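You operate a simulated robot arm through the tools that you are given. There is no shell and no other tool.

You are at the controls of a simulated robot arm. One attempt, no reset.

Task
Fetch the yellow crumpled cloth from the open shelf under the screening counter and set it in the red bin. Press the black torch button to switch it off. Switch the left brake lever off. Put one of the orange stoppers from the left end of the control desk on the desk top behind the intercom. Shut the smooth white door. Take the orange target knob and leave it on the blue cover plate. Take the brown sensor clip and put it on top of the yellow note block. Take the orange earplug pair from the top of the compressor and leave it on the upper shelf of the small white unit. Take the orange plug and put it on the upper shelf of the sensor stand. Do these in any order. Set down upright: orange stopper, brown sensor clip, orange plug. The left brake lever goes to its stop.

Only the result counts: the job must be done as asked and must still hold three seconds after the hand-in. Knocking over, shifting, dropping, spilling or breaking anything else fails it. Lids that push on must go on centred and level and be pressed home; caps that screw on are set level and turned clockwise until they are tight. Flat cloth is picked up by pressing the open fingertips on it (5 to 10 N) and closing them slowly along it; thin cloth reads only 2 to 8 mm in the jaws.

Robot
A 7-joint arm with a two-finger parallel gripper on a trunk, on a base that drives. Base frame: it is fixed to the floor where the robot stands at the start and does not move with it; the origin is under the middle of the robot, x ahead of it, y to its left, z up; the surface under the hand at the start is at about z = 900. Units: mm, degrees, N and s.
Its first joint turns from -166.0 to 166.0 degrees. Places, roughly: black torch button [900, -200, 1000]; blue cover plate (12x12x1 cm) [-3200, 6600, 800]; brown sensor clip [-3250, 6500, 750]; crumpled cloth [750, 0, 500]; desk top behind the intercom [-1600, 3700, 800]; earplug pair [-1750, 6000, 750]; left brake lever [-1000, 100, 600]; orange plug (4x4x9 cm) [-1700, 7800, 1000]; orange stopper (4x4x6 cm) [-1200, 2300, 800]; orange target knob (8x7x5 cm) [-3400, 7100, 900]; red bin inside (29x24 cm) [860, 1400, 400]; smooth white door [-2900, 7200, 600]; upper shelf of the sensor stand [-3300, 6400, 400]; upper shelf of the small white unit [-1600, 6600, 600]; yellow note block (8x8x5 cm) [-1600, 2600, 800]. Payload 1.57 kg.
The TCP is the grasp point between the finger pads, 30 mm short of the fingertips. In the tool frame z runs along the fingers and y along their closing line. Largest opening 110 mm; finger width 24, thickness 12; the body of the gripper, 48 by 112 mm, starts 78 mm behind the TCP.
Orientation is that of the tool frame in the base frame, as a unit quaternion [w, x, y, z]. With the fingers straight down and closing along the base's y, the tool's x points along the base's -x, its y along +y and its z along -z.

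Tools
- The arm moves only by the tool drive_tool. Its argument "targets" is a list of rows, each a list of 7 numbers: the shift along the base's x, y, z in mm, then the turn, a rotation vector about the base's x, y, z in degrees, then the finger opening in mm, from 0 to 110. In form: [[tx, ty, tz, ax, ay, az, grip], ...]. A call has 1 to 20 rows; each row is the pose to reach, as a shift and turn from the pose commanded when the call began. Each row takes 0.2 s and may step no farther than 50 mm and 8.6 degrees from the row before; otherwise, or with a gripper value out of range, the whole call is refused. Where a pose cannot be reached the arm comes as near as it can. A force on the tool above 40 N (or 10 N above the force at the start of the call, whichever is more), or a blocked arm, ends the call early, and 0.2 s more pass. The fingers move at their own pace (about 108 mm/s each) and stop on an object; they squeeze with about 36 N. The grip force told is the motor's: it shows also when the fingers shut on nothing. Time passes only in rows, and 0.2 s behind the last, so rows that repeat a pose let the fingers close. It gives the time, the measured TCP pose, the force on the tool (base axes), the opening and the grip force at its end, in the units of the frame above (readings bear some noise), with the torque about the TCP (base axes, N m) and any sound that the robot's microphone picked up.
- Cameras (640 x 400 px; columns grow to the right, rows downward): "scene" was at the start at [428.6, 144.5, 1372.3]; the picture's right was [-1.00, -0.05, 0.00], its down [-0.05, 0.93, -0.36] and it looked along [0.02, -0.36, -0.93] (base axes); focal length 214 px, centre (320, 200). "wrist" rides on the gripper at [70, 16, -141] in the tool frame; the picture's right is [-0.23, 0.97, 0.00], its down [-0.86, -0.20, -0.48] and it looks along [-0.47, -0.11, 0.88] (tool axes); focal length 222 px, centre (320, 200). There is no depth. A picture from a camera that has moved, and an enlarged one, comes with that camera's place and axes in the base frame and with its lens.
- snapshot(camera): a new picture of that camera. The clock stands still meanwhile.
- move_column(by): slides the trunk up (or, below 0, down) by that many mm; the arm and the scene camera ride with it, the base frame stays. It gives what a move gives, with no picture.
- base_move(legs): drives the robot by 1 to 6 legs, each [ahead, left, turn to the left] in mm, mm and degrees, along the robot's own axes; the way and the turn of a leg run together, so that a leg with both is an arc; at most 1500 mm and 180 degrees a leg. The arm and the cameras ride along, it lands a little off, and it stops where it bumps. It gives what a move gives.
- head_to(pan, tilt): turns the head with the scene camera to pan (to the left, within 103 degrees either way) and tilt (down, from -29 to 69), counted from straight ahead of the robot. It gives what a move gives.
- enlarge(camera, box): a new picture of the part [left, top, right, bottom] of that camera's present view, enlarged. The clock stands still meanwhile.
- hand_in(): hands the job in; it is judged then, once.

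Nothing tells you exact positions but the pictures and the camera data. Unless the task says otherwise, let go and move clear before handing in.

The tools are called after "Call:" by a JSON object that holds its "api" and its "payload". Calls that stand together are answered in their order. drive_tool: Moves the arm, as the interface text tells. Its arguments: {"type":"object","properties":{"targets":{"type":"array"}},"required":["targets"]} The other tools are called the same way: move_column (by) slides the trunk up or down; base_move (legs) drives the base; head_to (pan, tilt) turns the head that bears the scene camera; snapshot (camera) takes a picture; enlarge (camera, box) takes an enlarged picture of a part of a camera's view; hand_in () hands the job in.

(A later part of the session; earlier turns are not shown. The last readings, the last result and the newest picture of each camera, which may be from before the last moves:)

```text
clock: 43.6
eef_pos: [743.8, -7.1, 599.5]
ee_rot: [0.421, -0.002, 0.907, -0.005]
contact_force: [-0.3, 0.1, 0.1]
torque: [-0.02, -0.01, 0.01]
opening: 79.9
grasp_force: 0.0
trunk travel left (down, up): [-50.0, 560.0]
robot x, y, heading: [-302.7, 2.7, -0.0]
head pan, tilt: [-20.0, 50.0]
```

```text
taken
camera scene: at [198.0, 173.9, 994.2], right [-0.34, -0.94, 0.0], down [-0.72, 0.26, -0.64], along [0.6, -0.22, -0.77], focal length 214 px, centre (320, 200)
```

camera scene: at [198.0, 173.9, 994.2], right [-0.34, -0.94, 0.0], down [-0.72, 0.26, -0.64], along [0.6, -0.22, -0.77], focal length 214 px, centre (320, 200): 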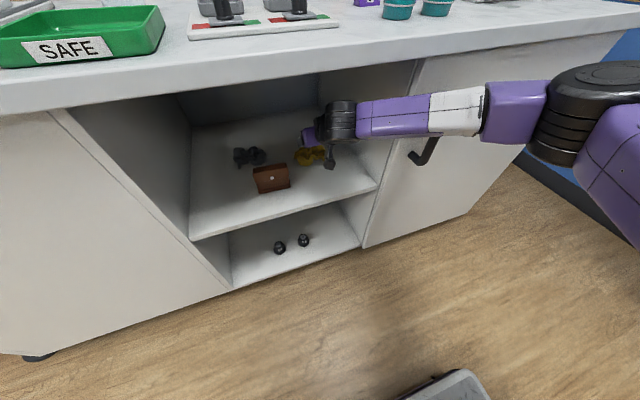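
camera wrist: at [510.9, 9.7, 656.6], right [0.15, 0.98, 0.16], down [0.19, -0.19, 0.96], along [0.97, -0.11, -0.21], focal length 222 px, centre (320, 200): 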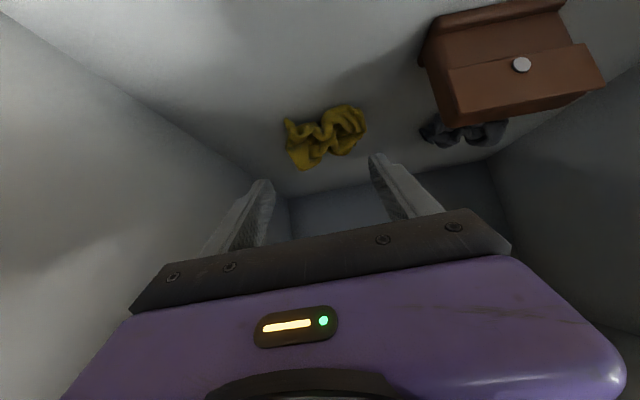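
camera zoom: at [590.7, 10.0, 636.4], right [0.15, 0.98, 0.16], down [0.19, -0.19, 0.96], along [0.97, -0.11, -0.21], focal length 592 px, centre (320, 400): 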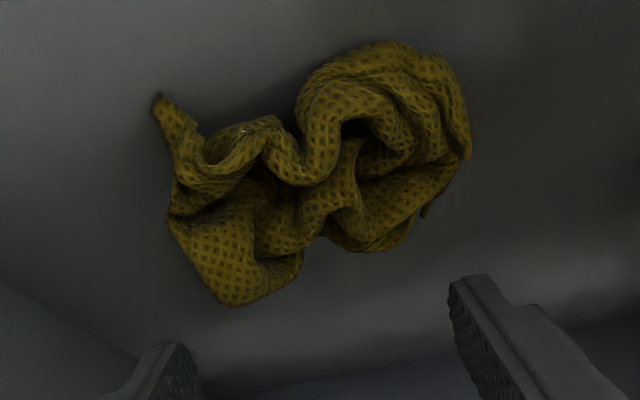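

The cloth spans roughly x 740–830, y -52..52. I open fully, go to a pre-grasp straddling it, and check alignment.

Call:
{"api": "drive_tool", "payload": {"targets": [[-5, 4, -10, 0, 0, 0, 110], [-10, 7, -25, 0, 0, 0, 110], [-10, 7, -31, 0, 0, 0, 110], [-10, 7, -31, 0, 0, 0, 110]]}}

Call:
{"api": "enlarge", "payload": {"camera": "wrist", "box": [160, 0, 480, 200]}}

```text
clock: 44.6
eef_pos: [733.4, 0.6, 568.9]
ee_rot: [0.421, -0.002, 0.907, -0.005]
contact_force: [-0.1, -0.8, 0.2]
torque: [-0.01, 0.01, -0.02]
opening: 110.0
grasp_force: 0.1
trunk travel left (down, up): [-50.0, 560.0]
robot x, y, heading: [-298.2, 0.1, 0.1]
head pan, tilt: [-20.0, 50.0]
```

```text
2.00 times, centred on (320, 100) of wrist
camera zoom: at [580.2, 17.3, 605.1], right [0.15, 0.98, 0.16], down [0.19, -0.19, 0.96], along [0.97, -0.11, -0.21], focal length 444 px, centre (320, 400)
```

zoom: 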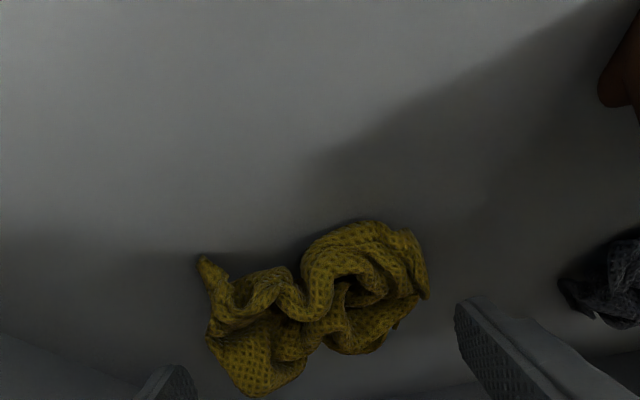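

Cloth is ~105 mm wide, centred near y≈-1.5. I advance along the finger direction with the jaws fully open, watching force.

Call:
{"api": "drive_tool", "payload": {"targets": [[11, -2, -9, 0, 0, 0, 110], [22, -2, -18, 0, 0, 0, 110], [32, -2, -27, 0, 0, 0, 110], [40, -2, -34, 0, 0, 0, 110]]}}

Call:
{"api": "snapshot", "payload": {"camera": "wrist"}}

```text
clock: 45.6
eef_pos: [773.4, -0.9, 535.8]
ee_rot: [0.421, -0.002, 0.907, -0.005]
contact_force: [-0.4, 0.6, 0.3]
torque: [-0.01, 0.03, 0.01]
opening: 109.9
grasp_force: 0.0
trunk travel left (down, up): [-50.0, 560.0]
robot x, y, heading: [-299.5, 1.8, 0.1]
head pan, tilt: [-20.0, 50.0]
```

```text
taken
camera wrist: at [620.0, 16.4, 571.5], right [0.15, 0.98, 0.16], down [0.19, -0.19, 0.96], along [0.97, -0.11, -0.21], focal length 222 px, centre (320, 200)
```

wrist: 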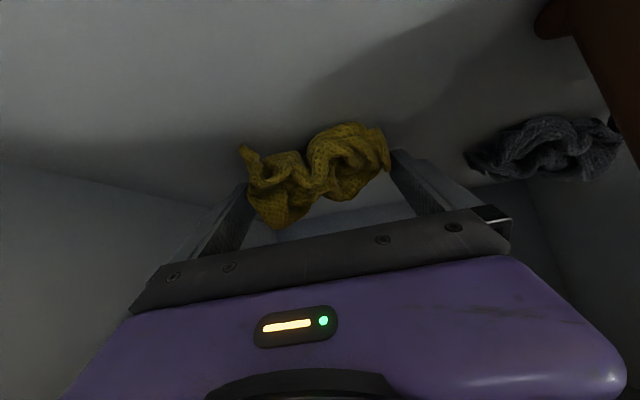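

The cloth sits between the fingers. I advance a little more and close slowly.

Call:
{"api": "drive_tool", "payload": {"targets": [[6, 0, -7, 0, 0, 0, 110], [10, 0, -12, 0, 0, 0, 105], [10, 0, -12, 0, 0, 0, 95], [10, 0, -12, 0, 0, 0, 80], [10, 0, -12, 0, 0, 0, 65], [10, 0, -12, 0, 0, 0, 50], [10, 0, -12, 0, 0, 0, 35], [10, 0, -12, 0, 0, 0, 20], [10, 0, -12, 0, 0, 0, 5], [10, 0, -12, 0, 0, 0, 0], [10, 0, -12, 0, 0, 0, 0]]}}

Call:
{"api": "snapshot", "payload": {"camera": "wrist"}}

```text
clock: 46.7
eef_pos: [785.6, -0.4, 528.0]
ee_rot: [0.424, -0.002, 0.905, -0.003]
contact_force: [-3.9, -1.2, 12.3]
torque: [0.38, 0.15, 0.22]
opening: 105.9
grasp_force: 36.2
trunk travel left (down, up): [-50.0, 560.0]
robot x, y, heading: [-300.0, -2.2, 0.1]
head pan, tilt: [-20.0, 50.0]
stopped in row 5: the force on the tool passed its limit at 41 N (the readings are from after the stop); the commanded pose is now the measured one
```

```text
taken
camera wrist: at [631.6, 16.0, 563.6], right [0.14, 0.98, 0.17], down [0.18, -0.19, 0.96], along [0.97, -0.11, -0.2], focal length 222 px, centre (320, 200)
```

wrist: 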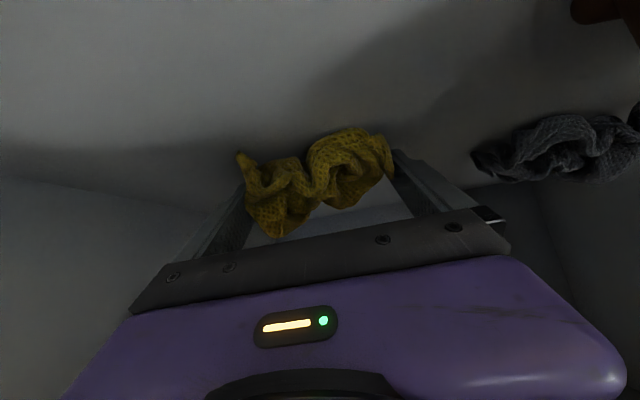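

The jaws stopped at 106 mm with full grip force, so the cloth is firm and held between the pads. I lift gently and check.

Call:
{"api": "drive_tool", "payload": {"targets": [[0, 0, 4, 0, 0, 0, 60], [0, 0, 12, 0, 0, 0, 60], [0, 0, 24, 0, 0, 0, 60], [0, 0, 36, 0, 0, 0, 60], [0, 0, 36, 0, 0, 0, 60]]}}

Call:
{"api": "snapshot", "payload": {"camera": "wrist"}}

```text
clock: 47.9
eef_pos: [784.1, -1.0, 563.7]
ee_rot: [0.424, -0.001, 0.906, -0.004]
contact_force: [0.2, -0.1, -0.3]
torque: [0.0, 0.03, -0.01]
opening: 105.8
grasp_force: 35.8
trunk travel left (down, up): [-50.0, 560.0]
robot x, y, heading: [-293.7, -2.9, 0.0]
head pan, tilt: [-20.0, 50.0]
```

```text
taken
camera wrist: at [631.2, 16.0, 598.3], right [0.14, 0.98, 0.17], down [0.18, -0.19, 0.96], along [0.97, -0.11, -0.21], focal length 222 px, centre (320, 200)
```

wrist: 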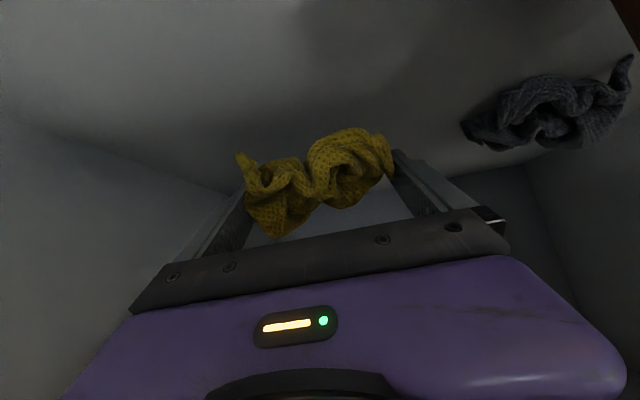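

The cloth is held and lifted. I withdraw straight back out of the compartment.

Call:
{"api": "drive_tool", "payload": {"targets": [[-20, 0, 15, 0, 0, 0, 60], [-55, 0, 25, 0, 0, 0, 60], [-95, 0, 30, 0, 0, 0, 60], [-140, 0, 35, 0, 0, 0, 60], [-185, 0, 40, 0, 0, 0, 60], [-230, 0, 45, 0, 0, 0, 60], [-275, 0, 50, 0, 0, 0, 60], [-310, 0, 50, 0, 0, 0, 60], [-310, 0, 50, 0, 0, 0, 60]]}}

Call:
{"api": "base_move", "payload": {"legs": [[-150, 0, 0]]}}

Call:
{"api": "head_to", "payload": {"pan": 0, "tilt": 30}}

Call:
{"api": "snapshot", "payload": {"camera": "scene"}}

Call:
{"api": "snapshot", "payload": {"camera": "wrist"}}

```text
clock: 49.9
eef_pos: [473.4, -0.3, 613.2]
ee_rot: [0.424, -0.002, 0.906, -0.004]
contact_force: [0.5, -0.3, 0.2]
torque: [-0.01, -0.01, 0.02]
opening: 105.5
grasp_force: 36.0
trunk travel left (down, up): [-50.0, 560.0]
robot x, y, heading: [-299.2, 0.7, 0.3]
head pan, tilt: [-20.0, 50.0]
```

```text
clock: 51.2
eef_pos: [323.7, 0.5, 611.3]
ee_rot: [0.423, -0.003, 0.906, -0.003]
contact_force: [0.8, 0.2, -0.4]
torque: [-0.02, -0.01, 0.02]
opening: 105.5
grasp_force: 36.3
trunk travel left (down, up): [-50.0, 560.0]
robot x, y, heading: [-451.7, -0.2, 0.1]
head pan, tilt: [-20.0, 50.0]
```

```text
clock: 52.1
eef_pos: [324.7, -0.0, 611.3]
ee_rot: [0.423, -0.004, 0.906, -0.002]
contact_force: [0.1, 0.4, -0.4]
torque: [-0.01, 0.0, 0.0]
opening: 105.5
grasp_force: 36.0
trunk travel left (down, up): [-50.0, 560.0]
robot x, y, heading: [-452.0, -3.3, 0.1]
head pan, tilt: [0.0, 30.0]
```

```text
taken
camera scene: at [64.7, 200.6, 1023.7], right [0.0, -1.0, 0.0], down [-0.5, 0.0, -0.87], along [0.87, 0.0, -0.5], focal length 214 px, centre (320, 200)
```

scene: 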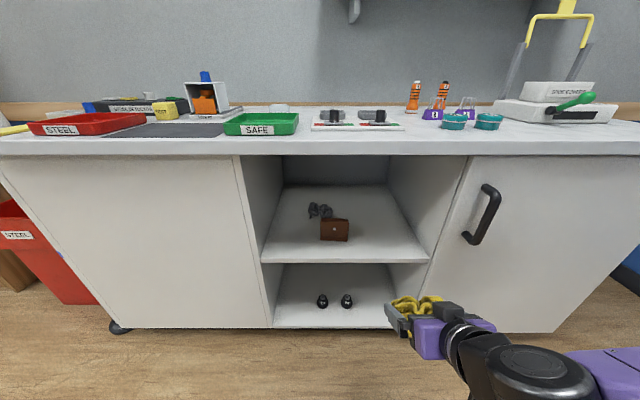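

```text
taken
camera wrist: at [171.1, 16.6, 647.4], right [0.14, 0.98, 0.17], down [0.18, -0.19, 0.96], along [0.97, -0.11, -0.21], focal length 222 px, centre (320, 200)
```

wrist: 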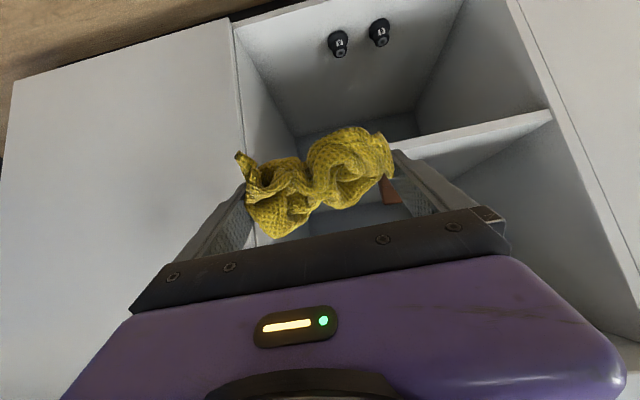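

Cloth held, shelf items undisturbed. I drive left along the counter to stand in front of the red bin.

Call:
{"api": "base_move", "payload": {"legs": [[0, 1380, 0]]}}

Call:
{"api": "head_to", "payload": {"pan": 0, "tilt": 35}}

Call:
{"api": "snapshot", "payload": {"camera": "scene"}}

```text
clock: 59.0
eef_pos: [319.7, 1389.7, 612.4]
ee_rot: [0.424, -0.003, 0.906, -0.003]
contact_force: [-0.5, -0.5, -1.0]
torque: [0.0, 0.02, 0.02]
opening: 104.6
grasp_force: 35.8
trunk travel left (down, up): [-50.0, 560.0]
robot x, y, heading: [-454.6, 1388.5, 0.3]
head pan, tilt: [0.0, 30.0]
```

```text
clock: 59.7
eef_pos: [319.3, 1389.2, 612.8]
ee_rot: [0.423, -0.003, 0.906, -0.003]
contact_force: [0.2, 0.1, -0.1]
torque: [0.02, 0.01, 0.01]
opening: 104.8
grasp_force: 35.9
trunk travel left (down, up): [-50.0, 560.0]
robot x, y, heading: [-456.6, 1388.6, 0.2]
head pan, tilt: [0.0, 35.0]
```

```text
taken
camera scene: at [57.4, 1590.6, 1016.0], right [0.0, -1.0, 0.0], down [-0.57, 0.0, -0.82], along [0.82, 0.0, -0.57], focal length 214 px, centre (320, 200)
```

scene: 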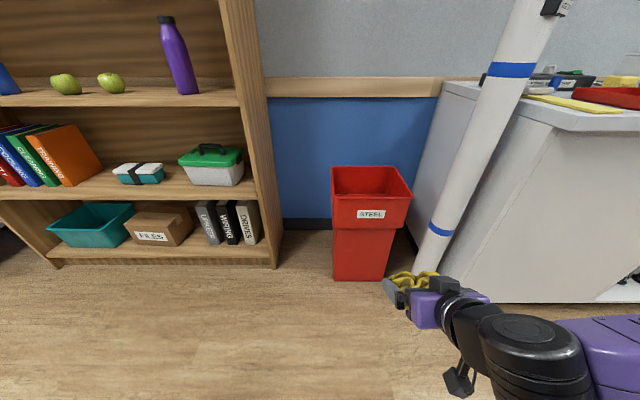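

Call:
{"api": "enlarge", "payload": {"camera": "scene", "box": [280, 150, 520, 300]}}

```text
2.67 times, centred on (400, 225) of scene
camera zoom: at [57.4, 1590.6, 1016.0], right [0.0, -1.0, 0.0], down [-0.57, 0.0, -0.82], along [0.82, 0.0, -0.57], focal length 572 px, centre (107, 133)
```

zoom: 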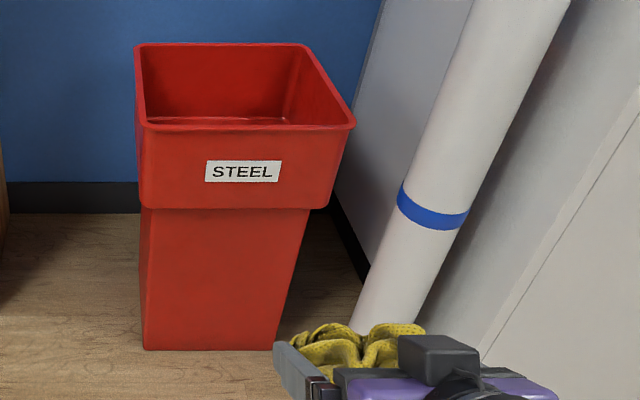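

The bin's rim is about x 735–1015, y 1236–1540, z≈550, with a white post at about (650, 1143). I'll stand left of the bin so the elbow stays clear of the post: raise the tool, drive left 260 and ahead 450.

Call:
{"api": "drive_tool", "payload": {"targets": [[0, 0, 40, 0, 0, 0, 60], [0, 0, 80, 0, 0, 0, 60], [0, 0, 110, 0, 0, 0, 60], [0, 0, 110, 0, 0, 0, 60]]}}

Call:
{"api": "base_move", "payload": {"legs": [[0, 260, 0], [450, 0, 0]]}}

Call:
{"api": "head_to", "payload": {"pan": -20, "tilt": 45}}

Call:
{"api": "snapshot", "payload": {"camera": "scene"}}

```text
clock: 60.7
eef_pos: [322.7, 1389.4, 721.9]
ee_rot: [0.423, -0.003, 0.906, -0.002]
contact_force: [1.3, 0.7, 0.2]
torque: [-0.03, -0.02, 0.01]
opening: 104.8
grasp_force: 35.6
out of reach, approached as far as the arm can: row 3
trunk travel left (down, up): [-50.0, 560.0]
robot x, y, heading: [-460.7, 1391.1, 0.1]
head pan, tilt: [0.0, 35.0]
```

```text
clock: 64.8
eef_pos: [764.2, 1648.6, 721.1]
ee_rot: [0.423, -0.003, 0.906, -0.003]
contact_force: [-0.3, 0.4, 0.0]
torque: [0.01, 0.0, -0.02]
opening: 104.7
grasp_force: 35.8
trunk travel left (down, up): [-50.0, 560.0]
robot x, y, heading: [-13.9, 1647.6, 0.5]
head pan, tilt: [0.0, 35.0]
```

```text
clock: 65.6
eef_pos: [765.9, 1648.2, 719.7]
ee_rot: [0.423, -0.002, 0.906, -0.003]
contact_force: [-0.3, -0.2, -0.2]
torque: [-0.02, 0.0, -0.01]
opening: 104.5
grasp_force: 35.5
trunk travel left (down, up): [-50.0, 560.0]
robot x, y, heading: [-14.4, 1644.8, 0.1]
head pan, tilt: [-20.0, 45.0]
```

```text
taken
camera scene: at [487.7, 1821.5, 1001.2], right [-0.34, -0.94, 0.0], down [-0.67, 0.24, -0.71], along [0.67, -0.24, -0.71], focal length 214 px, centre (320, 200)
```

scene: 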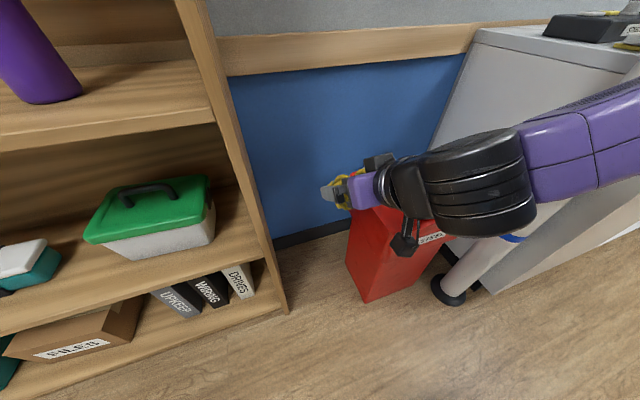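

Clear of the post. I drive 60 mm further ahead for reach, then swing the hand over the bin while turning the tool straight down.

Call:
{"api": "base_move", "payload": {"legs": [[60, 0, 0]]}}

Call:
{"api": "drive_tool", "payload": {"targets": [[0, -35, 5, 0, 0, 0, 60], [5, -75, 5, 0, 7, 0, 60], [12, -115, 5, 0, 14, 0, 60], [20, -155, 5, 0, 21, 0, 60], [30, -195, 5, 0, 28, 0, 60], [40, -230, 5, 0, 35, 0, 60], [50, -258, 5, 0, 42, 0, 60], [55, -258, 5, 0, 49, 0, 60], [55, -258, 5, 0, 49, 0, 60]]}}

Call:
{"api": "snapshot", "payload": {"camera": "scene"}}

Call:
{"api": "snapshot", "payload": {"camera": "wrist"}}

```text
clock: 66.6
eef_pos: [825.2, 1650.2, 721.7]
ee_rot: [0.423, -0.005, 0.906, -0.002]
contact_force: [-0.6, 0.4, -0.4]
torque: [0.0, 0.02, 0.03]
opening: 104.7
grasp_force: 35.6
trunk travel left (down, up): [-50.0, 560.0]
robot x, y, heading: [46.1, 1647.2, 0.3]
head pan, tilt: [-20.0, 45.0]
```

```text
clock: 68.6
eef_pos: [883.1, 1391.4, 727.9]
ee_rot: [0.009, -0.005, 1.0, -0.001]
contact_force: [-1.2, -0.7, 0.8]
torque: [-0.01, -0.03, 0.0]
opening: 104.5
grasp_force: 35.9
trunk travel left (down, up): [-50.0, 560.0]
robot x, y, heading: [46.9, 1645.0, 0.4]
head pan, tilt: [-20.0, 45.0]
```

```text
taken
camera scene: at [548.3, 1822.0, 1001.1], right [-0.34, -0.94, 0.0], down [-0.67, 0.24, -0.71], along [0.67, -0.24, -0.71], focal length 214 px, centre (320, 200)
```

scene: 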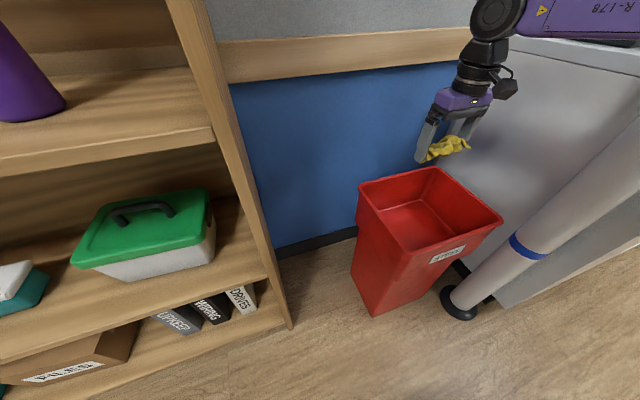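

```text
taken
camera wrist: at [809.3, 1407.2, 864.9], right [0.22, 0.98, 0.0], down [0.85, -0.19, 0.49], along [0.48, -0.11, -0.87], focal length 222 px, centre (320, 200)
```

wrist: 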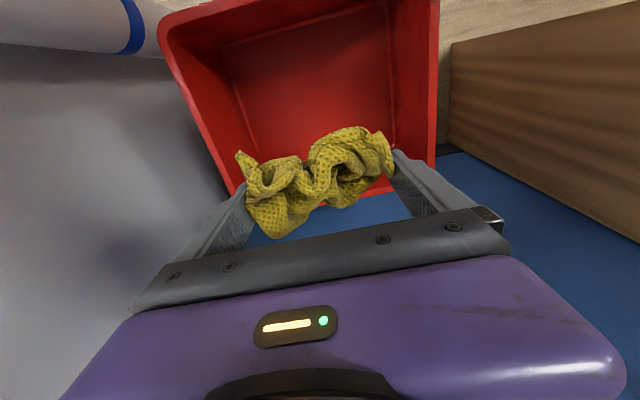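

Tool is straight down over the bin centre. I lower the cloth into the bin.

Call:
{"api": "drive_tool", "payload": {"targets": [[-5, -3, -45, 0, 0, 0, 60], [-8, -5, -90, 0, 0, 0, 60], [-8, -5, -135, 0, 0, 0, 60], [-8, -5, -180, 0, 0, 0, 60], [-8, -5, -225, 0, 0, 0, 60], [-8, -5, -270, 0, 0, 0, 60], [-8, -5, -315, 0, 0, 0, 60], [-8, -5, -315, 0, 0, 0, 60]]}}

Call:
{"api": "snapshot", "payload": {"camera": "scene"}}

Call:
{"api": "snapshot", "payload": {"camera": "wrist"}}

```text
clock: 70.2
eef_pos: [875.5, 1386.9, 438.7]
ee_rot: [0.012, -0.004, 1.0, 0.0]
contact_force: [-6.0, 0.5, 14.5]
torque: [0.48, 0.25, 0.18]
opening: 106.2
grasp_force: 36.3
trunk travel left (down, up): [-50.0, 560.0]
robot x, y, heading: [48.1, 1645.1, 0.4]
head pan, tilt: [-20.0, 45.0]
stopped in row 7: the force on the tool passed its limit at 45 N (the readings are from after the stop); the commanded pose is now the measured one
```

```text
taken
camera scene: at [548.0, 1822.1, 1001.5], right [-0.34, -0.94, 0.0], down [-0.67, 0.24, -0.71], along [0.67, -0.24, -0.71], focal length 214 px, centre (320, 200)
```

scene: 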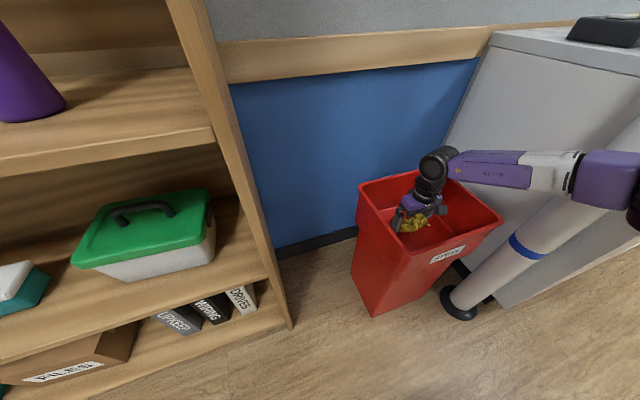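

```text
taken
camera wrist: at [801.4, 1402.7, 576.9], right [0.22, 0.98, 0.0], down [0.84, -0.19, 0.5], along [0.49, -0.11, -0.87], focal length 222 px, centre (320, 200)
```

wrist: 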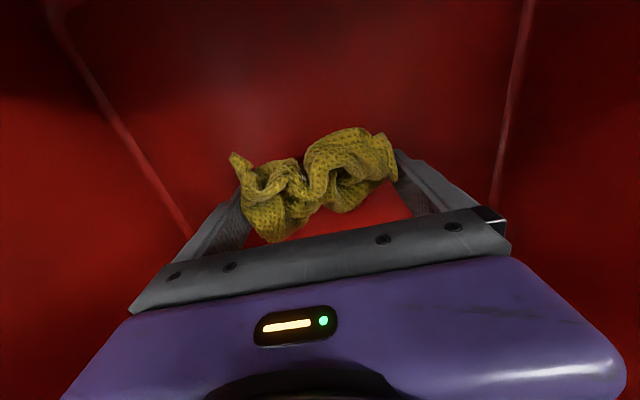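

The cloth reached the bin's inner floor. I relieve the pressure, open fully and lift slowly.

Call:
{"api": "drive_tool", "payload": {"targets": [[0, 0, 2, 0, 0, 0, 110], [0, 0, 2, 0, 0, 0, 110], [0, 0, 2, 0, 0, 0, 110], [0, 0, 20, 0, 0, 0, 110], [0, 0, 50, 0, 0, 0, 110], [0, 0, 50, 0, 0, 0, 110]]}}

Call:
{"api": "snapshot", "payload": {"camera": "wrist"}}

```text
clock: 71.6
eef_pos: [874.0, 1386.8, 486.8]
ee_rot: [0.012, -0.004, 1.0, -0.001]
contact_force: [0.3, 0.7, 0.5]
torque: [0.0, 0.0, 0.03]
opening: 110.0
grasp_force: 0.1
trunk travel left (down, up): [-50.0, 560.0]
robot x, y, heading: [45.3, 1647.9, 0.3]
head pan, tilt: [-20.0, 45.0]
```

```text
taken
camera wrist: at [800.5, 1403.4, 625.0], right [0.22, 0.98, 0.0], down [0.84, -0.19, 0.5], along [0.49, -0.11, -0.87], focal length 222 px, centre (320, 200)
```

wrist: 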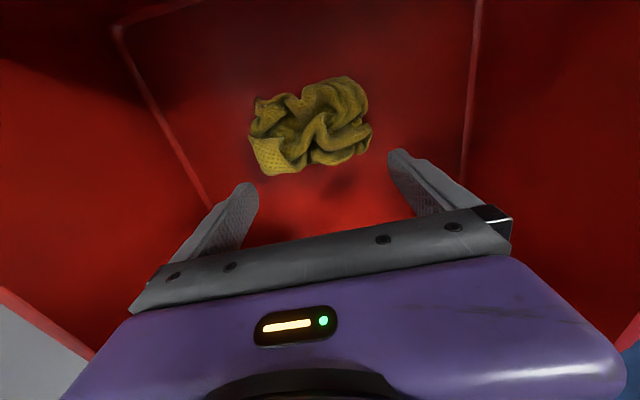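

The cloth is in the bin. I lift out, withdraw, and head toward the wheelchair's brake levers behind the start spot.

Call:
{"api": "drive_tool", "payload": {"targets": [[0, 0, 45, 0, 0, 0, 110], [0, 0, 90, 0, 0, 0, 110], [0, 0, 135, 0, 0, 0, 100], [0, 0, 180, 0, 0, 0, 80], [0, 0, 225, 0, 0, 0, 60], [0, 0, 265, 0, 0, 0, 60], [-20, 40, 270, 0, 0, 0, 60], [-50, 75, 270, 0, 0, 0, 60], [-85, 105, 270, 0, 0, 0, 60], [-120, 135, 270, 0, 0, 0, 60], [-155, 165, 270, 0, 0, 0, 60], [-190, 195, 270, 0, 0, 0, 60], [-200, 220, 270, 0, 0, 0, 60], [-200, 220, 270, 0, 0, 0, 60]]}}

Call:
{"api": "snapshot", "payload": {"camera": "scene"}}

Call:
{"api": "base_move", "payload": {"legs": [[-500, 0, 0]]}}

Call:
{"api": "head_to", "payload": {"pan": 103, "tilt": 20}}

Call:
{"api": "snapshot", "payload": {"camera": "scene"}}

```text
clock: 74.6
eef_pos: [674.4, 1606.3, 759.9]
ee_rot: [0.013, -0.004, 1.0, -0.001]
contact_force: [0.1, 0.5, -0.1]
torque: [-0.02, -0.01, 0.05]
opening: 59.9
grasp_force: 0.0
trunk travel left (down, up): [-50.0, 560.0]
robot x, y, heading: [47.8, 1646.5, 0.1]
head pan, tilt: [-20.0, 45.0]
```

```text
taken
camera scene: at [548.3, 1822.0, 1001.1], right [-0.34, -0.94, 0.0], down [-0.67, 0.24, -0.71], along [0.67, -0.24, -0.71], focal length 214 px, centre (320, 200)
```

scene: 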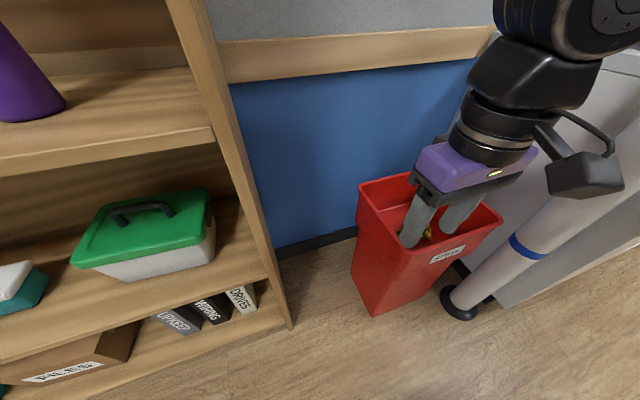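

```text
clock: 77.5
eef_pos: [184.8, 1609.0, 761.2]
ee_rot: [0.012, -0.01, 1.0, -0.002]
contact_force: [-0.5, -1.1, 0.4]
torque: [0.0, 0.02, -0.01]
opening: 60.0
grasp_force: 0.0
trunk travel left (down, up): [-50.0, 560.0]
robot x, y, heading: [-439.7, 1643.3, 0.9]
head pan, tilt: [-20.0, 45.0]
```

```text
clock: 79.5
eef_pos: [184.4, 1609.6, 759.5]
ee_rot: [0.012, -0.009, 1.0, -0.001]
contact_force: [0.2, -0.9, 0.7]
torque: [-0.01, 0.04, 0.01]
opening: 60.1
grasp_force: 0.1
trunk travel left (down, up): [-50.0, 560.0]
robot x, y, heading: [-440.5, 1643.6, 0.9]
head pan, tilt: [103.0, 20.0]
```

```text
taken
camera scene: at [-44.5, 1939.2, 1039.8], right [0.97, 0.24, 0.0], down [0.08, -0.33, -0.94], along [-0.23, 0.91, -0.34], focal length 214 px, centre (320, 200)
```

scene: 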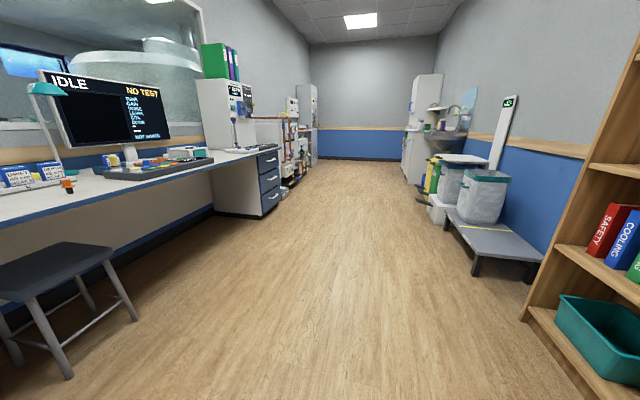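

Now I raise the trunk and turn the robot to the right to face the wheelchair (-x), moving toward it with margin.

Call:
{"api": "move_column", "payload": {"by": 350}}

Call:
{"api": "base_move", "payload": {"legs": [[0, 0, -180], [-250, 1000, 0]]}}

Call:
{"api": "head_to", "payload": {"pan": 15, "tilt": 35}}

Call:
{"api": "snapshot", "payload": {"camera": "scene"}}

```text
clock: 82.9
eef_pos: [184.1, 1607.5, 1110.0]
ee_rot: [0.012, -0.009, 1.0, 0.0]
contact_force: [-0.1, 0.0, -0.2]
torque: [0.0, -0.01, -0.03]
opening: 60.1
grasp_force: 0.1
trunk travel left (down, up): [-400.0, 210.0]
robot x, y, heading: [-443.0, 1643.6, 1.0]
head pan, tilt: [103.0, 20.0]
```

```text
clock: 95.6
eef_pos: [-789.1, 659.7, 1110.5]
ee_rot: [-0.002, 1.0, 0.026, -0.012]
contact_force: [0.7, 0.3, 0.3]
torque: [-0.01, 0.0, 0.02]
opening: 60.1
grasp_force: 0.1
trunk travel left (down, up): [-400.0, 210.0]
robot x, y, heading: [-155.4, 649.8, -176.8]
head pan, tilt: [103.0, 20.0]
```

```text
clock: 97.2
eef_pos: [-789.0, 659.7, 1110.0]
ee_rot: [0.0, 1.0, 0.027, -0.012]
contact_force: [-0.4, -0.5, 0.2]
torque: [0.01, 0.02, -0.03]
opening: 60.1
grasp_force: 0.0
trunk travel left (down, up): [-400.0, 210.0]
robot x, y, heading: [-160.0, 650.7, -177.2]
head pan, tilt: [15.0, 35.0]
```

```text
taken
camera scene: at [-661.3, 399.5, 1366.0], right [-0.31, 0.95, 0.0], down [0.55, 0.18, -0.82], along [-0.78, -0.25, -0.57], focal length 214 px, centre (320, 200)
```

scene: 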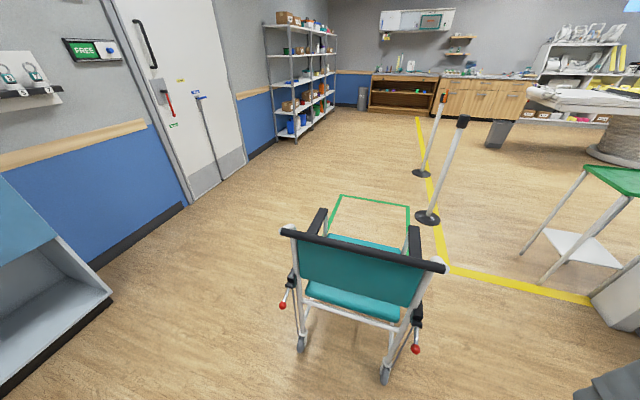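

The chair faces away; its left lever (red knob) is on my left. I zoom in on both levers.

Call:
{"api": "enlarge", "payload": {"camera": "scene", "box": [240, 190, 460, 390]}}

Call:
{"api": "enlarge", "payload": {"camera": "scene", "box": [260, 250, 340, 350]}}

Call:
{"api": "enlarge", "payload": {"camera": "scene", "box": [380, 280, 460, 380]}}

```text
2.00 times, centred on (350, 290) of scene
camera zoom: at [-661.3, 399.5, 1366.0], right [-0.31, 0.95, 0.0], down [0.55, 0.18, -0.82], along [-0.78, -0.25, -0.57], focal length 429 px, centre (260, 20)
```

zoom: 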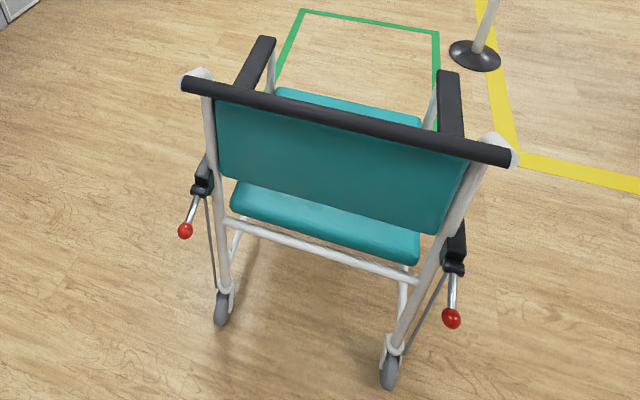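

```text
4.00 times, centred on (300, 300) of scene
camera zoom: at [-661.3, 399.5, 1366.0], right [-0.31, 0.95, 0.0], down [0.55, 0.18, -0.82], along [-0.78, -0.25, -0.57], focal length 858 px, centre (400, -200)
```

zoom: 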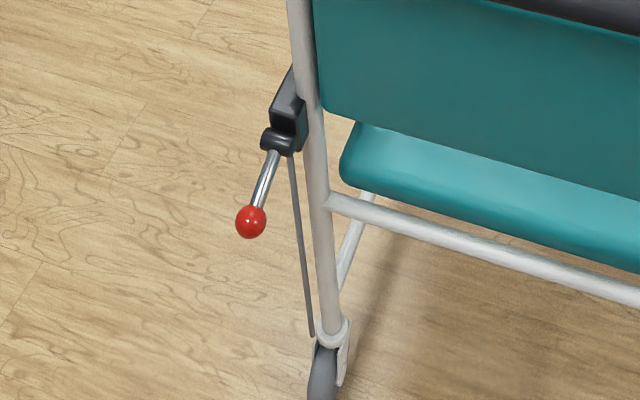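

```text
4.00 times, centred on (420, 330) of scene
camera zoom: at [-661.3, 399.5, 1366.0], right [-0.31, 0.95, 0.0], down [0.55, 0.18, -0.82], along [-0.78, -0.25, -0.57], focal length 858 px, centre (-80, -320)
```

zoom: 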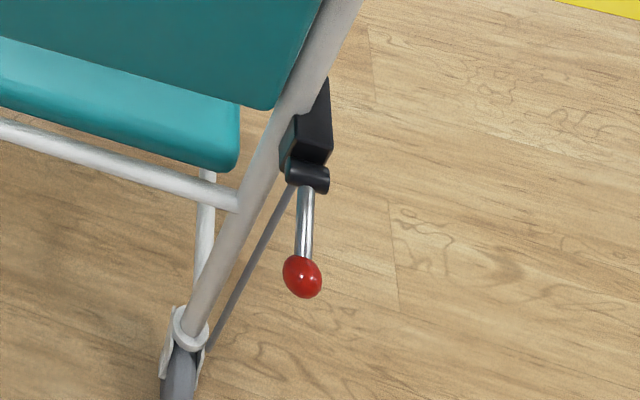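

Both levers hang out from a horizontal hinge, so I need a side view to see their angle and any ON/OFF markings. I shift the robot toward the chair's left side.

Call:
{"api": "base_move", "payload": {"legs": [[0, 800, -3]]}}

Call:
{"api": "head_to", "payload": {"pan": -20, "tilt": 35}}

Call:
{"api": "snapshot", "payload": {"camera": "scene"}}

```text
clock: 101.6
eef_pos: [-764.4, -125.4, 1111.1]
ee_rot: [0.0, 1.0, 0.004, -0.012]
contact_force: [0.7, 0.6, -1.9]
torque: [-0.02, 0.04, 0.01]
opening: 60.1
grasp_force: 0.1
trunk travel left (down, up): [-400.0, 210.0]
robot x, y, heading: [-134.6, -166.5, -179.6]
head pan, tilt: [15.0, 35.0]
```

```text
clock: 102.6
eef_pos: [-763.8, -125.5, 1110.1]
ee_rot: [-0.001, 1.0, 0.004, -0.012]
contact_force: [0.7, 0.5, 0.1]
torque: [-0.02, 0.0, 0.0]
opening: 60.1
grasp_force: 0.2
trunk travel left (down, up): [-400.0, 210.0]
robot x, y, heading: [-136.3, -166.0, -179.7]
head pan, tilt: [-20.0, 35.0]
```

```text
taken
camera scene: at [-646.2, -338.6, 1366.0], right [0.33, 0.94, 0.0], down [0.54, -0.19, -0.82], along [-0.77, 0.27, -0.57], focal length 214 px, centre (320, 200)
```

scene: 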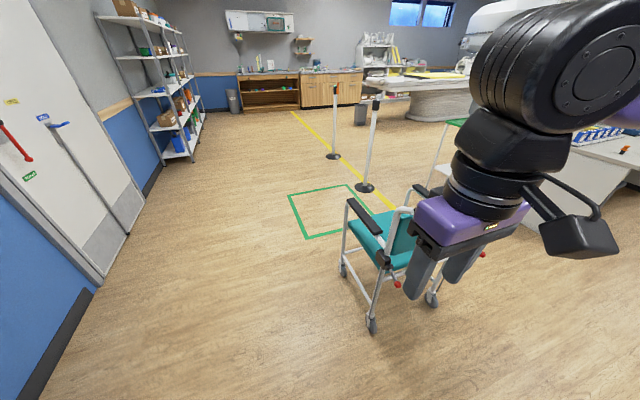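

Call:
{"api": "enlarge", "payload": {"camera": "scene", "box": [330, 180, 490, 340]}}

Call:
{"api": "enlarge", "payload": {"camera": "scene", "box": [360, 240, 424, 304]}}

Call:
{"api": "snapshot", "payload": {"camera": "wrist"}}

```text
2.50 times, centred on (410, 260) of scene
camera zoom: at [-646.2, -338.6, 1366.0], right [0.33, 0.94, 0.0], down [0.54, -0.19, -0.82], along [-0.77, 0.27, -0.57], focal length 536 px, centre (95, 50)
```

zoom: 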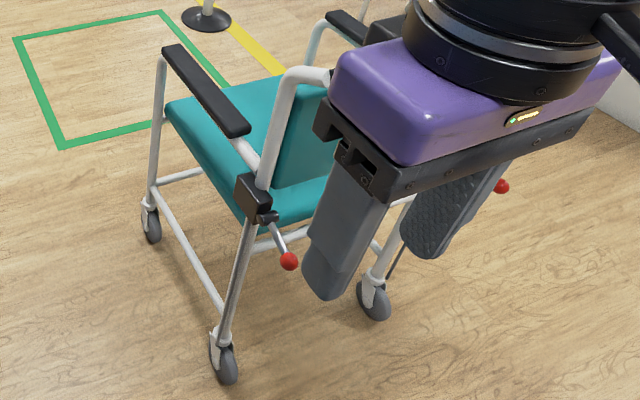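

```text
6.25 times, centred on (392, 272) of scene
camera zoom: at [-646.2, -338.6, 1366.0], right [0.33, 0.94, 0.0], down [0.54, -0.19, -0.82], along [-0.77, 0.27, -0.57], focal length 1340 px, centre (-130, -250)
```

zoom: 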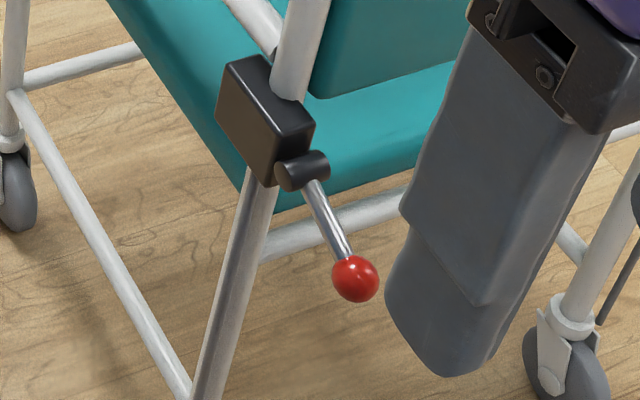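

```text
taken
camera wrist: at [-691.8, -141.9, 1247.5], right [-0.22, -0.98, 0.0], down [-0.84, 0.19, 0.5], along [-0.49, 0.11, -0.87], focal length 222 px, centre (320, 200)
```

wrist: 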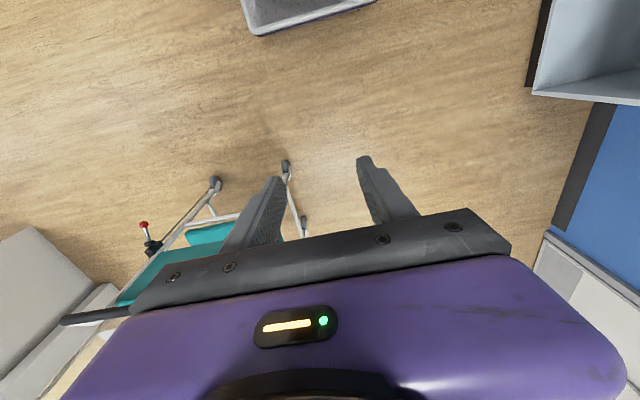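

Triangulating: lever pivot ≈(-1099,132,606), knob ≈(-1030,134,580), so it points back and ~21° down. I zoom in for markings near the lever block.

Call:
{"api": "enlarge", "payload": {"camera": "scene", "box": [372, 246, 404, 278]}}

Call:
{"api": "enlarge", "payload": {"camera": "wrist", "box": [120, 200, 200, 270]}}

```text
12.50 times, centred on (388, 262) of scene
camera zoom: at [-646.2, -338.6, 1366.0], right [0.33, 0.94, 0.0], down [0.54, -0.19, -0.82], along [-0.77, 0.27, -0.57], focal length 2681 px, centre (-530, -575)
```

zoom: 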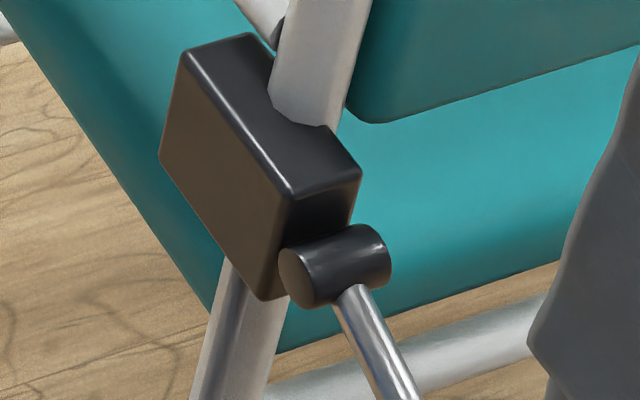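

```text
5.71 times, centred on (160, 235) of wrist
camera zoom: at [-691.8, -141.9, 1247.5], right [-0.22, -0.98, 0.0], down [-0.84, 0.19, 0.5], along [-0.49, 0.11, -0.87], focal length 1269 px, centre (1234, 0)
```

zoom: 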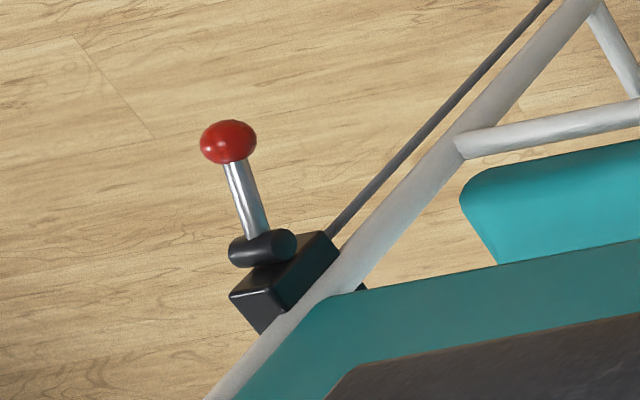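

No markings; both levers rest in the same lowered position, so "off" is the upward stop. I'll line the robot up behind the left lever, lower the trunk, then tilt the tool toward the knob.

Call:
{"api": "base_move", "payload": {"legs": [[0, -220, 0]]}}

Call:
{"api": "move_column", "payload": {"by": -330}}

Call:
{"api": "drive_tool", "payload": {"targets": [[-18, 5, -5, 0, 6.5, 0, 60], [-36, 10, -10, 0, 13, 0, 60], [-54, 15, -15, 0, 19.5, 0, 60], [-72, 20, -20, 0, 26, 0, 60], [-90, 25, -30, 0, 32.5, 0, 60], [-108, 30, -40, 0, 39, 0, 60], [-120, 34, -50, 0, 45, 0, 60], [-120, 34, -50, 0, 45, 0, 60]]}}

Call:
{"api": "snapshot", "payload": {"camera": "wrist"}}

Call:
{"api": "snapshot", "payload": {"camera": "scene"}}

```text
clock: 104.2
eef_pos: [-765.8, 90.3, 1109.2]
ee_rot: [-0.001, 1.0, 0.005, -0.012]
contact_force: [-0.4, 0.0, 0.5]
torque: [0.02, -0.02, 0.01]
opening: 60.1
grasp_force: 0.0
trunk travel left (down, up): [-400.0, 210.0]
robot x, y, heading: [-136.7, 55.8, -179.6]
head pan, tilt: [-20.0, 35.0]
```

```text
clock: 107.5
eef_pos: [-766.0, 91.3, 779.4]
ee_rot: [-0.002, 1.0, 0.004, -0.012]
contact_force: [-0.6, -0.7, 0.2]
torque: [0.0, -0.05, -0.02]
opening: 59.9
grasp_force: 0.0
trunk travel left (down, up): [-70.0, 540.0]
robot x, y, heading: [-139.3, 52.2, -179.4]
head pan, tilt: [-20.0, 35.0]
```

```text
clock: 109.3
eef_pos: [-894.4, 128.8, 728.4]
ee_rot: [-0.003, 0.919, 0.003, -0.394]
contact_force: [0.1, 0.1, -0.2]
torque: [-0.04, 0.04, 0.01]
opening: 59.9
grasp_force: 0.1
out of reach, approached as far as the arm can: row 7, 8
trunk travel left (down, up): [-70.0, 540.0]
robot x, y, heading: [-139.1, 50.9, -179.6]
head pan, tilt: [-20.0, 35.0]
```

```text
taken
camera wrist: at [-745.1, 112.1, 774.0], right [-0.15, -0.98, 0.16], down [-0.24, 0.19, 0.95], along [-0.96, 0.11, -0.27], focal length 222 px, centre (320, 200)
```

wrist: 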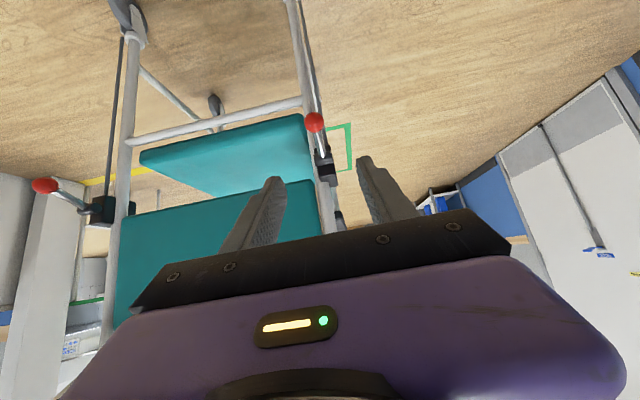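

```text
taken
camera scene: at [-647.7, -121.8, 1036.0], right [0.33, 0.94, 0.0], down [0.54, -0.19, -0.82], along [-0.77, 0.27, -0.57], focal length 214 px, centre (320, 200)
```

scene: 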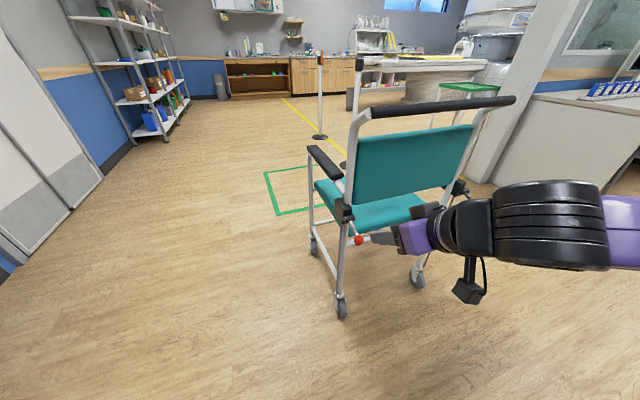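

Knob confirmed at about (-1028, 134, 580). I move to a pre-grasp in line with it and check.

Call:
{"api": "drive_tool", "payload": {"targets": [[-28, 2, -33, 0, 0, 0, 60], [-56, 4, -66, 0, 0, 0, 60], [-82, 5, -100, 0, 0, 0, 60], [-82, 5, -100, 0, 0, 0, 60]]}}

Call:
{"api": "enlarge", "payload": {"camera": "wrist", "box": [200, 60, 440, 210]}}

Call:
{"api": "enlarge", "payload": {"camera": "scene", "box": [300, 180, 460, 280]}}

```text
clock: 110.3
eef_pos: [-976.5, 132.0, 629.2]
ee_rot: [-0.003, 0.919, 0.004, -0.395]
contact_force: [-0.9, -0.8, 0.1]
torque: [-0.01, 0.02, -0.03]
opening: 59.8
grasp_force: 0.1
trunk travel left (down, up): [-70.0, 540.0]
robot x, y, heading: [-136.7, 49.2, -179.6]
head pan, tilt: [-20.0, 35.0]
```

```text
2.67 times, centred on (320, 135) of wrist
camera zoom: at [-826.7, 116.3, 675.1], right [-0.15, -0.98, 0.16], down [-0.24, 0.19, 0.95], along [-0.96, 0.11, -0.27], focal length 592 px, centre (320, 373)
```

zoom: 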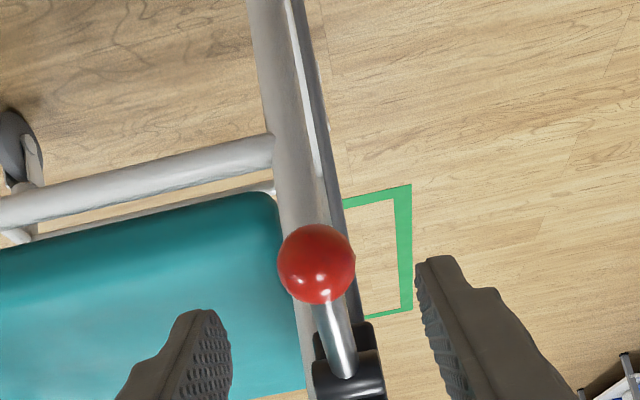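

```text
4.00 times, centred on (380, 230) of scene
camera zoom: at [-647.7, -121.8, 1035.9], right [0.33, 0.94, 0.0], down [0.54, -0.19, -0.82], along [-0.77, 0.27, -0.57], focal length 858 px, centre (80, 80)
```

zoom: 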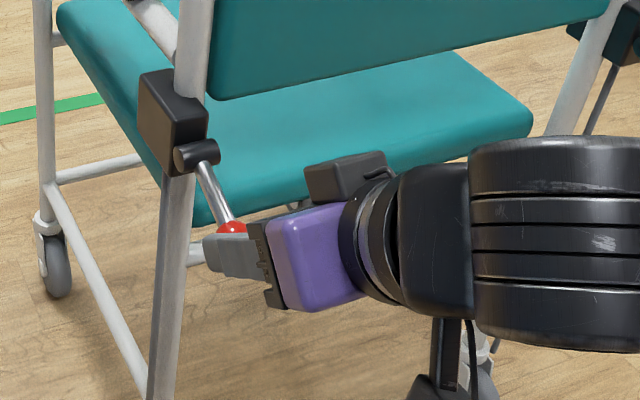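

Knob is centred between the fingers at ≈(-1026, 134, 578). I advance onto it and close gently.

Call:
{"api": "drive_tool", "payload": {"targets": [[-16, 1, -16, 0, 0, 0, 60], [-32, 2, -32, 0, 0, 0, 60], [-47, 2, -48, 0, 0, 0, 60], [-47, 2, -48, 0, 0, 0, 45], [-47, 2, -48, 0, 0, 0, 35], [-47, 2, -48, 0, 0, 0, 25], [-47, 2, -48, 0, 0, 0, 20], [-47, 2, -48, 0, 0, 0, 20]]}}

Call:
{"api": "enlarge", "payload": {"camera": "wrist", "box": [200, 60, 440, 210]}}

```text
clock: 112.1
eef_pos: [-1022.4, 132.4, 582.4]
ee_rot: [-0.001, 0.919, 0.005, -0.394]
contact_force: [-2.3, -7.8, -0.2]
torque: [-0.03, -0.23, 0.06]
opening: 29.3
grasp_force: 35.9
trunk travel left (down, up): [-70.0, 540.0]
robot x, y, heading: [-136.7, 55.5, -179.1]
head pan, tilt: [-20.0, 35.0]
```

```text
2.67 times, centred on (320, 135) of wrist
camera zoom: at [-873.3, 117.7, 627.6], right [-0.15, -0.98, 0.16], down [-0.24, 0.19, 0.95], along [-0.96, 0.1, -0.27], focal length 592 px, centre (320, 373)
```

zoom: 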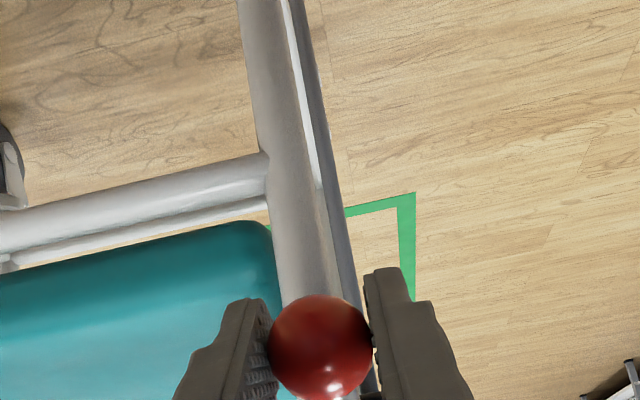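

Knob gripped (29 mm). I move it up along its arc in small steps to test for travel.

Call:
{"api": "drive_tool", "payload": {"targets": [[1, -1, 3, 0, 0, 0, 20], [2, -1, 6, 0, 0, 0, 20], [2.7, -1, 9, 0, 0, 0, 20], [2.7, -1, 9, 0, 0, 0, 20]]}}

```text
clock: 113.1
eef_pos: [-1020.6, 133.1, 589.4]
ee_rot: [-0.003, 0.92, 0.003, -0.392]
contact_force: [0.3, -5.7, 0.0]
torque: [0.0, -1.0, 0.03]
opening: 29.0
grasp_force: 35.9
trunk travel left (down, up): [-70.0, 540.0]
robot x, y, heading: [-136.9, 48.2, -179.8]
head pan, tilt: [-20.0, 35.0]
```

The lever moves freely upward. I continue along the arc, letting the tool turn with it.

Call:
{"api": "drive_tool", "payload": {"targets": [[1, 0, 4.5, 0, -4, 0, 20], [1.7, 0, 9.4, 0, -8, 0, 20], [2.1, 0, 14, 0, -12, 0, 20], [2.3, 0, 19, 0, -16, 0, 20], [2.1, 0, 23.5, 0, -20, 0, 20], [1.7, 0, 28.4, 0, -24, 0, 20], [1.7, 0, 28.4, 0, -24, 0, 20]]}}

Call:
{"api": "enlarge", "payload": {"camera": "scene", "box": [300, 180, 460, 280]}}

```text
clock: 114.7
eef_pos: [-1020.9, 132.7, 622.6]
ee_rot: [-0.001, 0.981, 0.006, -0.196]
contact_force: [-2.6, -11.5, 13.2]
torque: [-0.12, 1.02, 0.04]
opening: 29.2
grasp_force: 36.6
trunk travel left (down, up): [-70.0, 540.0]
robot x, y, heading: [-138.4, 53.5, -179.5]
head pan, tilt: [-20.0, 35.0]
```

```text
4.00 times, centred on (380, 230) of scene
camera zoom: at [-647.5, -122.0, 1036.2], right [0.33, 0.94, 0.0], down [0.54, -0.19, -0.82], along [-0.77, 0.27, -0.57], focal length 858 px, centre (80, 80)
```

zoom: 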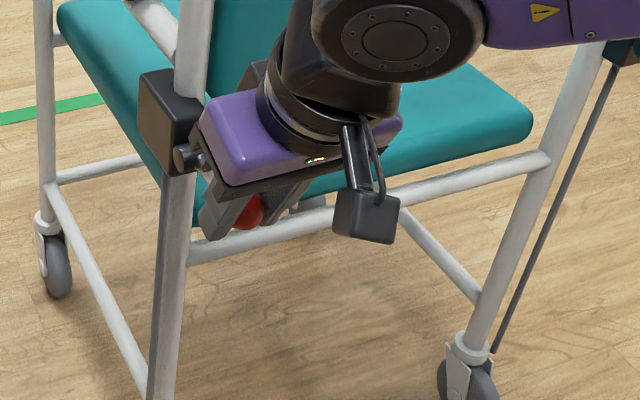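

It passed center and now pulls upward. I continue along the arc watching for the stop.

Call:
{"api": "drive_tool", "payload": {"targets": [[-0.5, -1, 5, 0, 0, 0, 20], [-1.4, -1, 9.4, 0, 0, 0, 20], [-2.5, -1, 14, 0, 0, 0, 20], [-3.9, -1, 18.6, 0, 0, 0, 20], [-3.9, -1, 18.6, 0, 0, 0, 20]]}}

```text
clock: 115.9
eef_pos: [-1023.9, 133.5, 637.5]
ee_rot: [-0.003, 0.981, 0.003, -0.193]
contact_force: [5.3, -4.1, 0.2]
torque: [0.0, -1.01, -0.02]
opening: 29.3
grasp_force: 36.2
trunk travel left (down, up): [-70.0, 540.0]
robot x, y, heading: [-138.2, 50.6, -179.7]
head pan, tilt: [-20.0, 35.0]
```

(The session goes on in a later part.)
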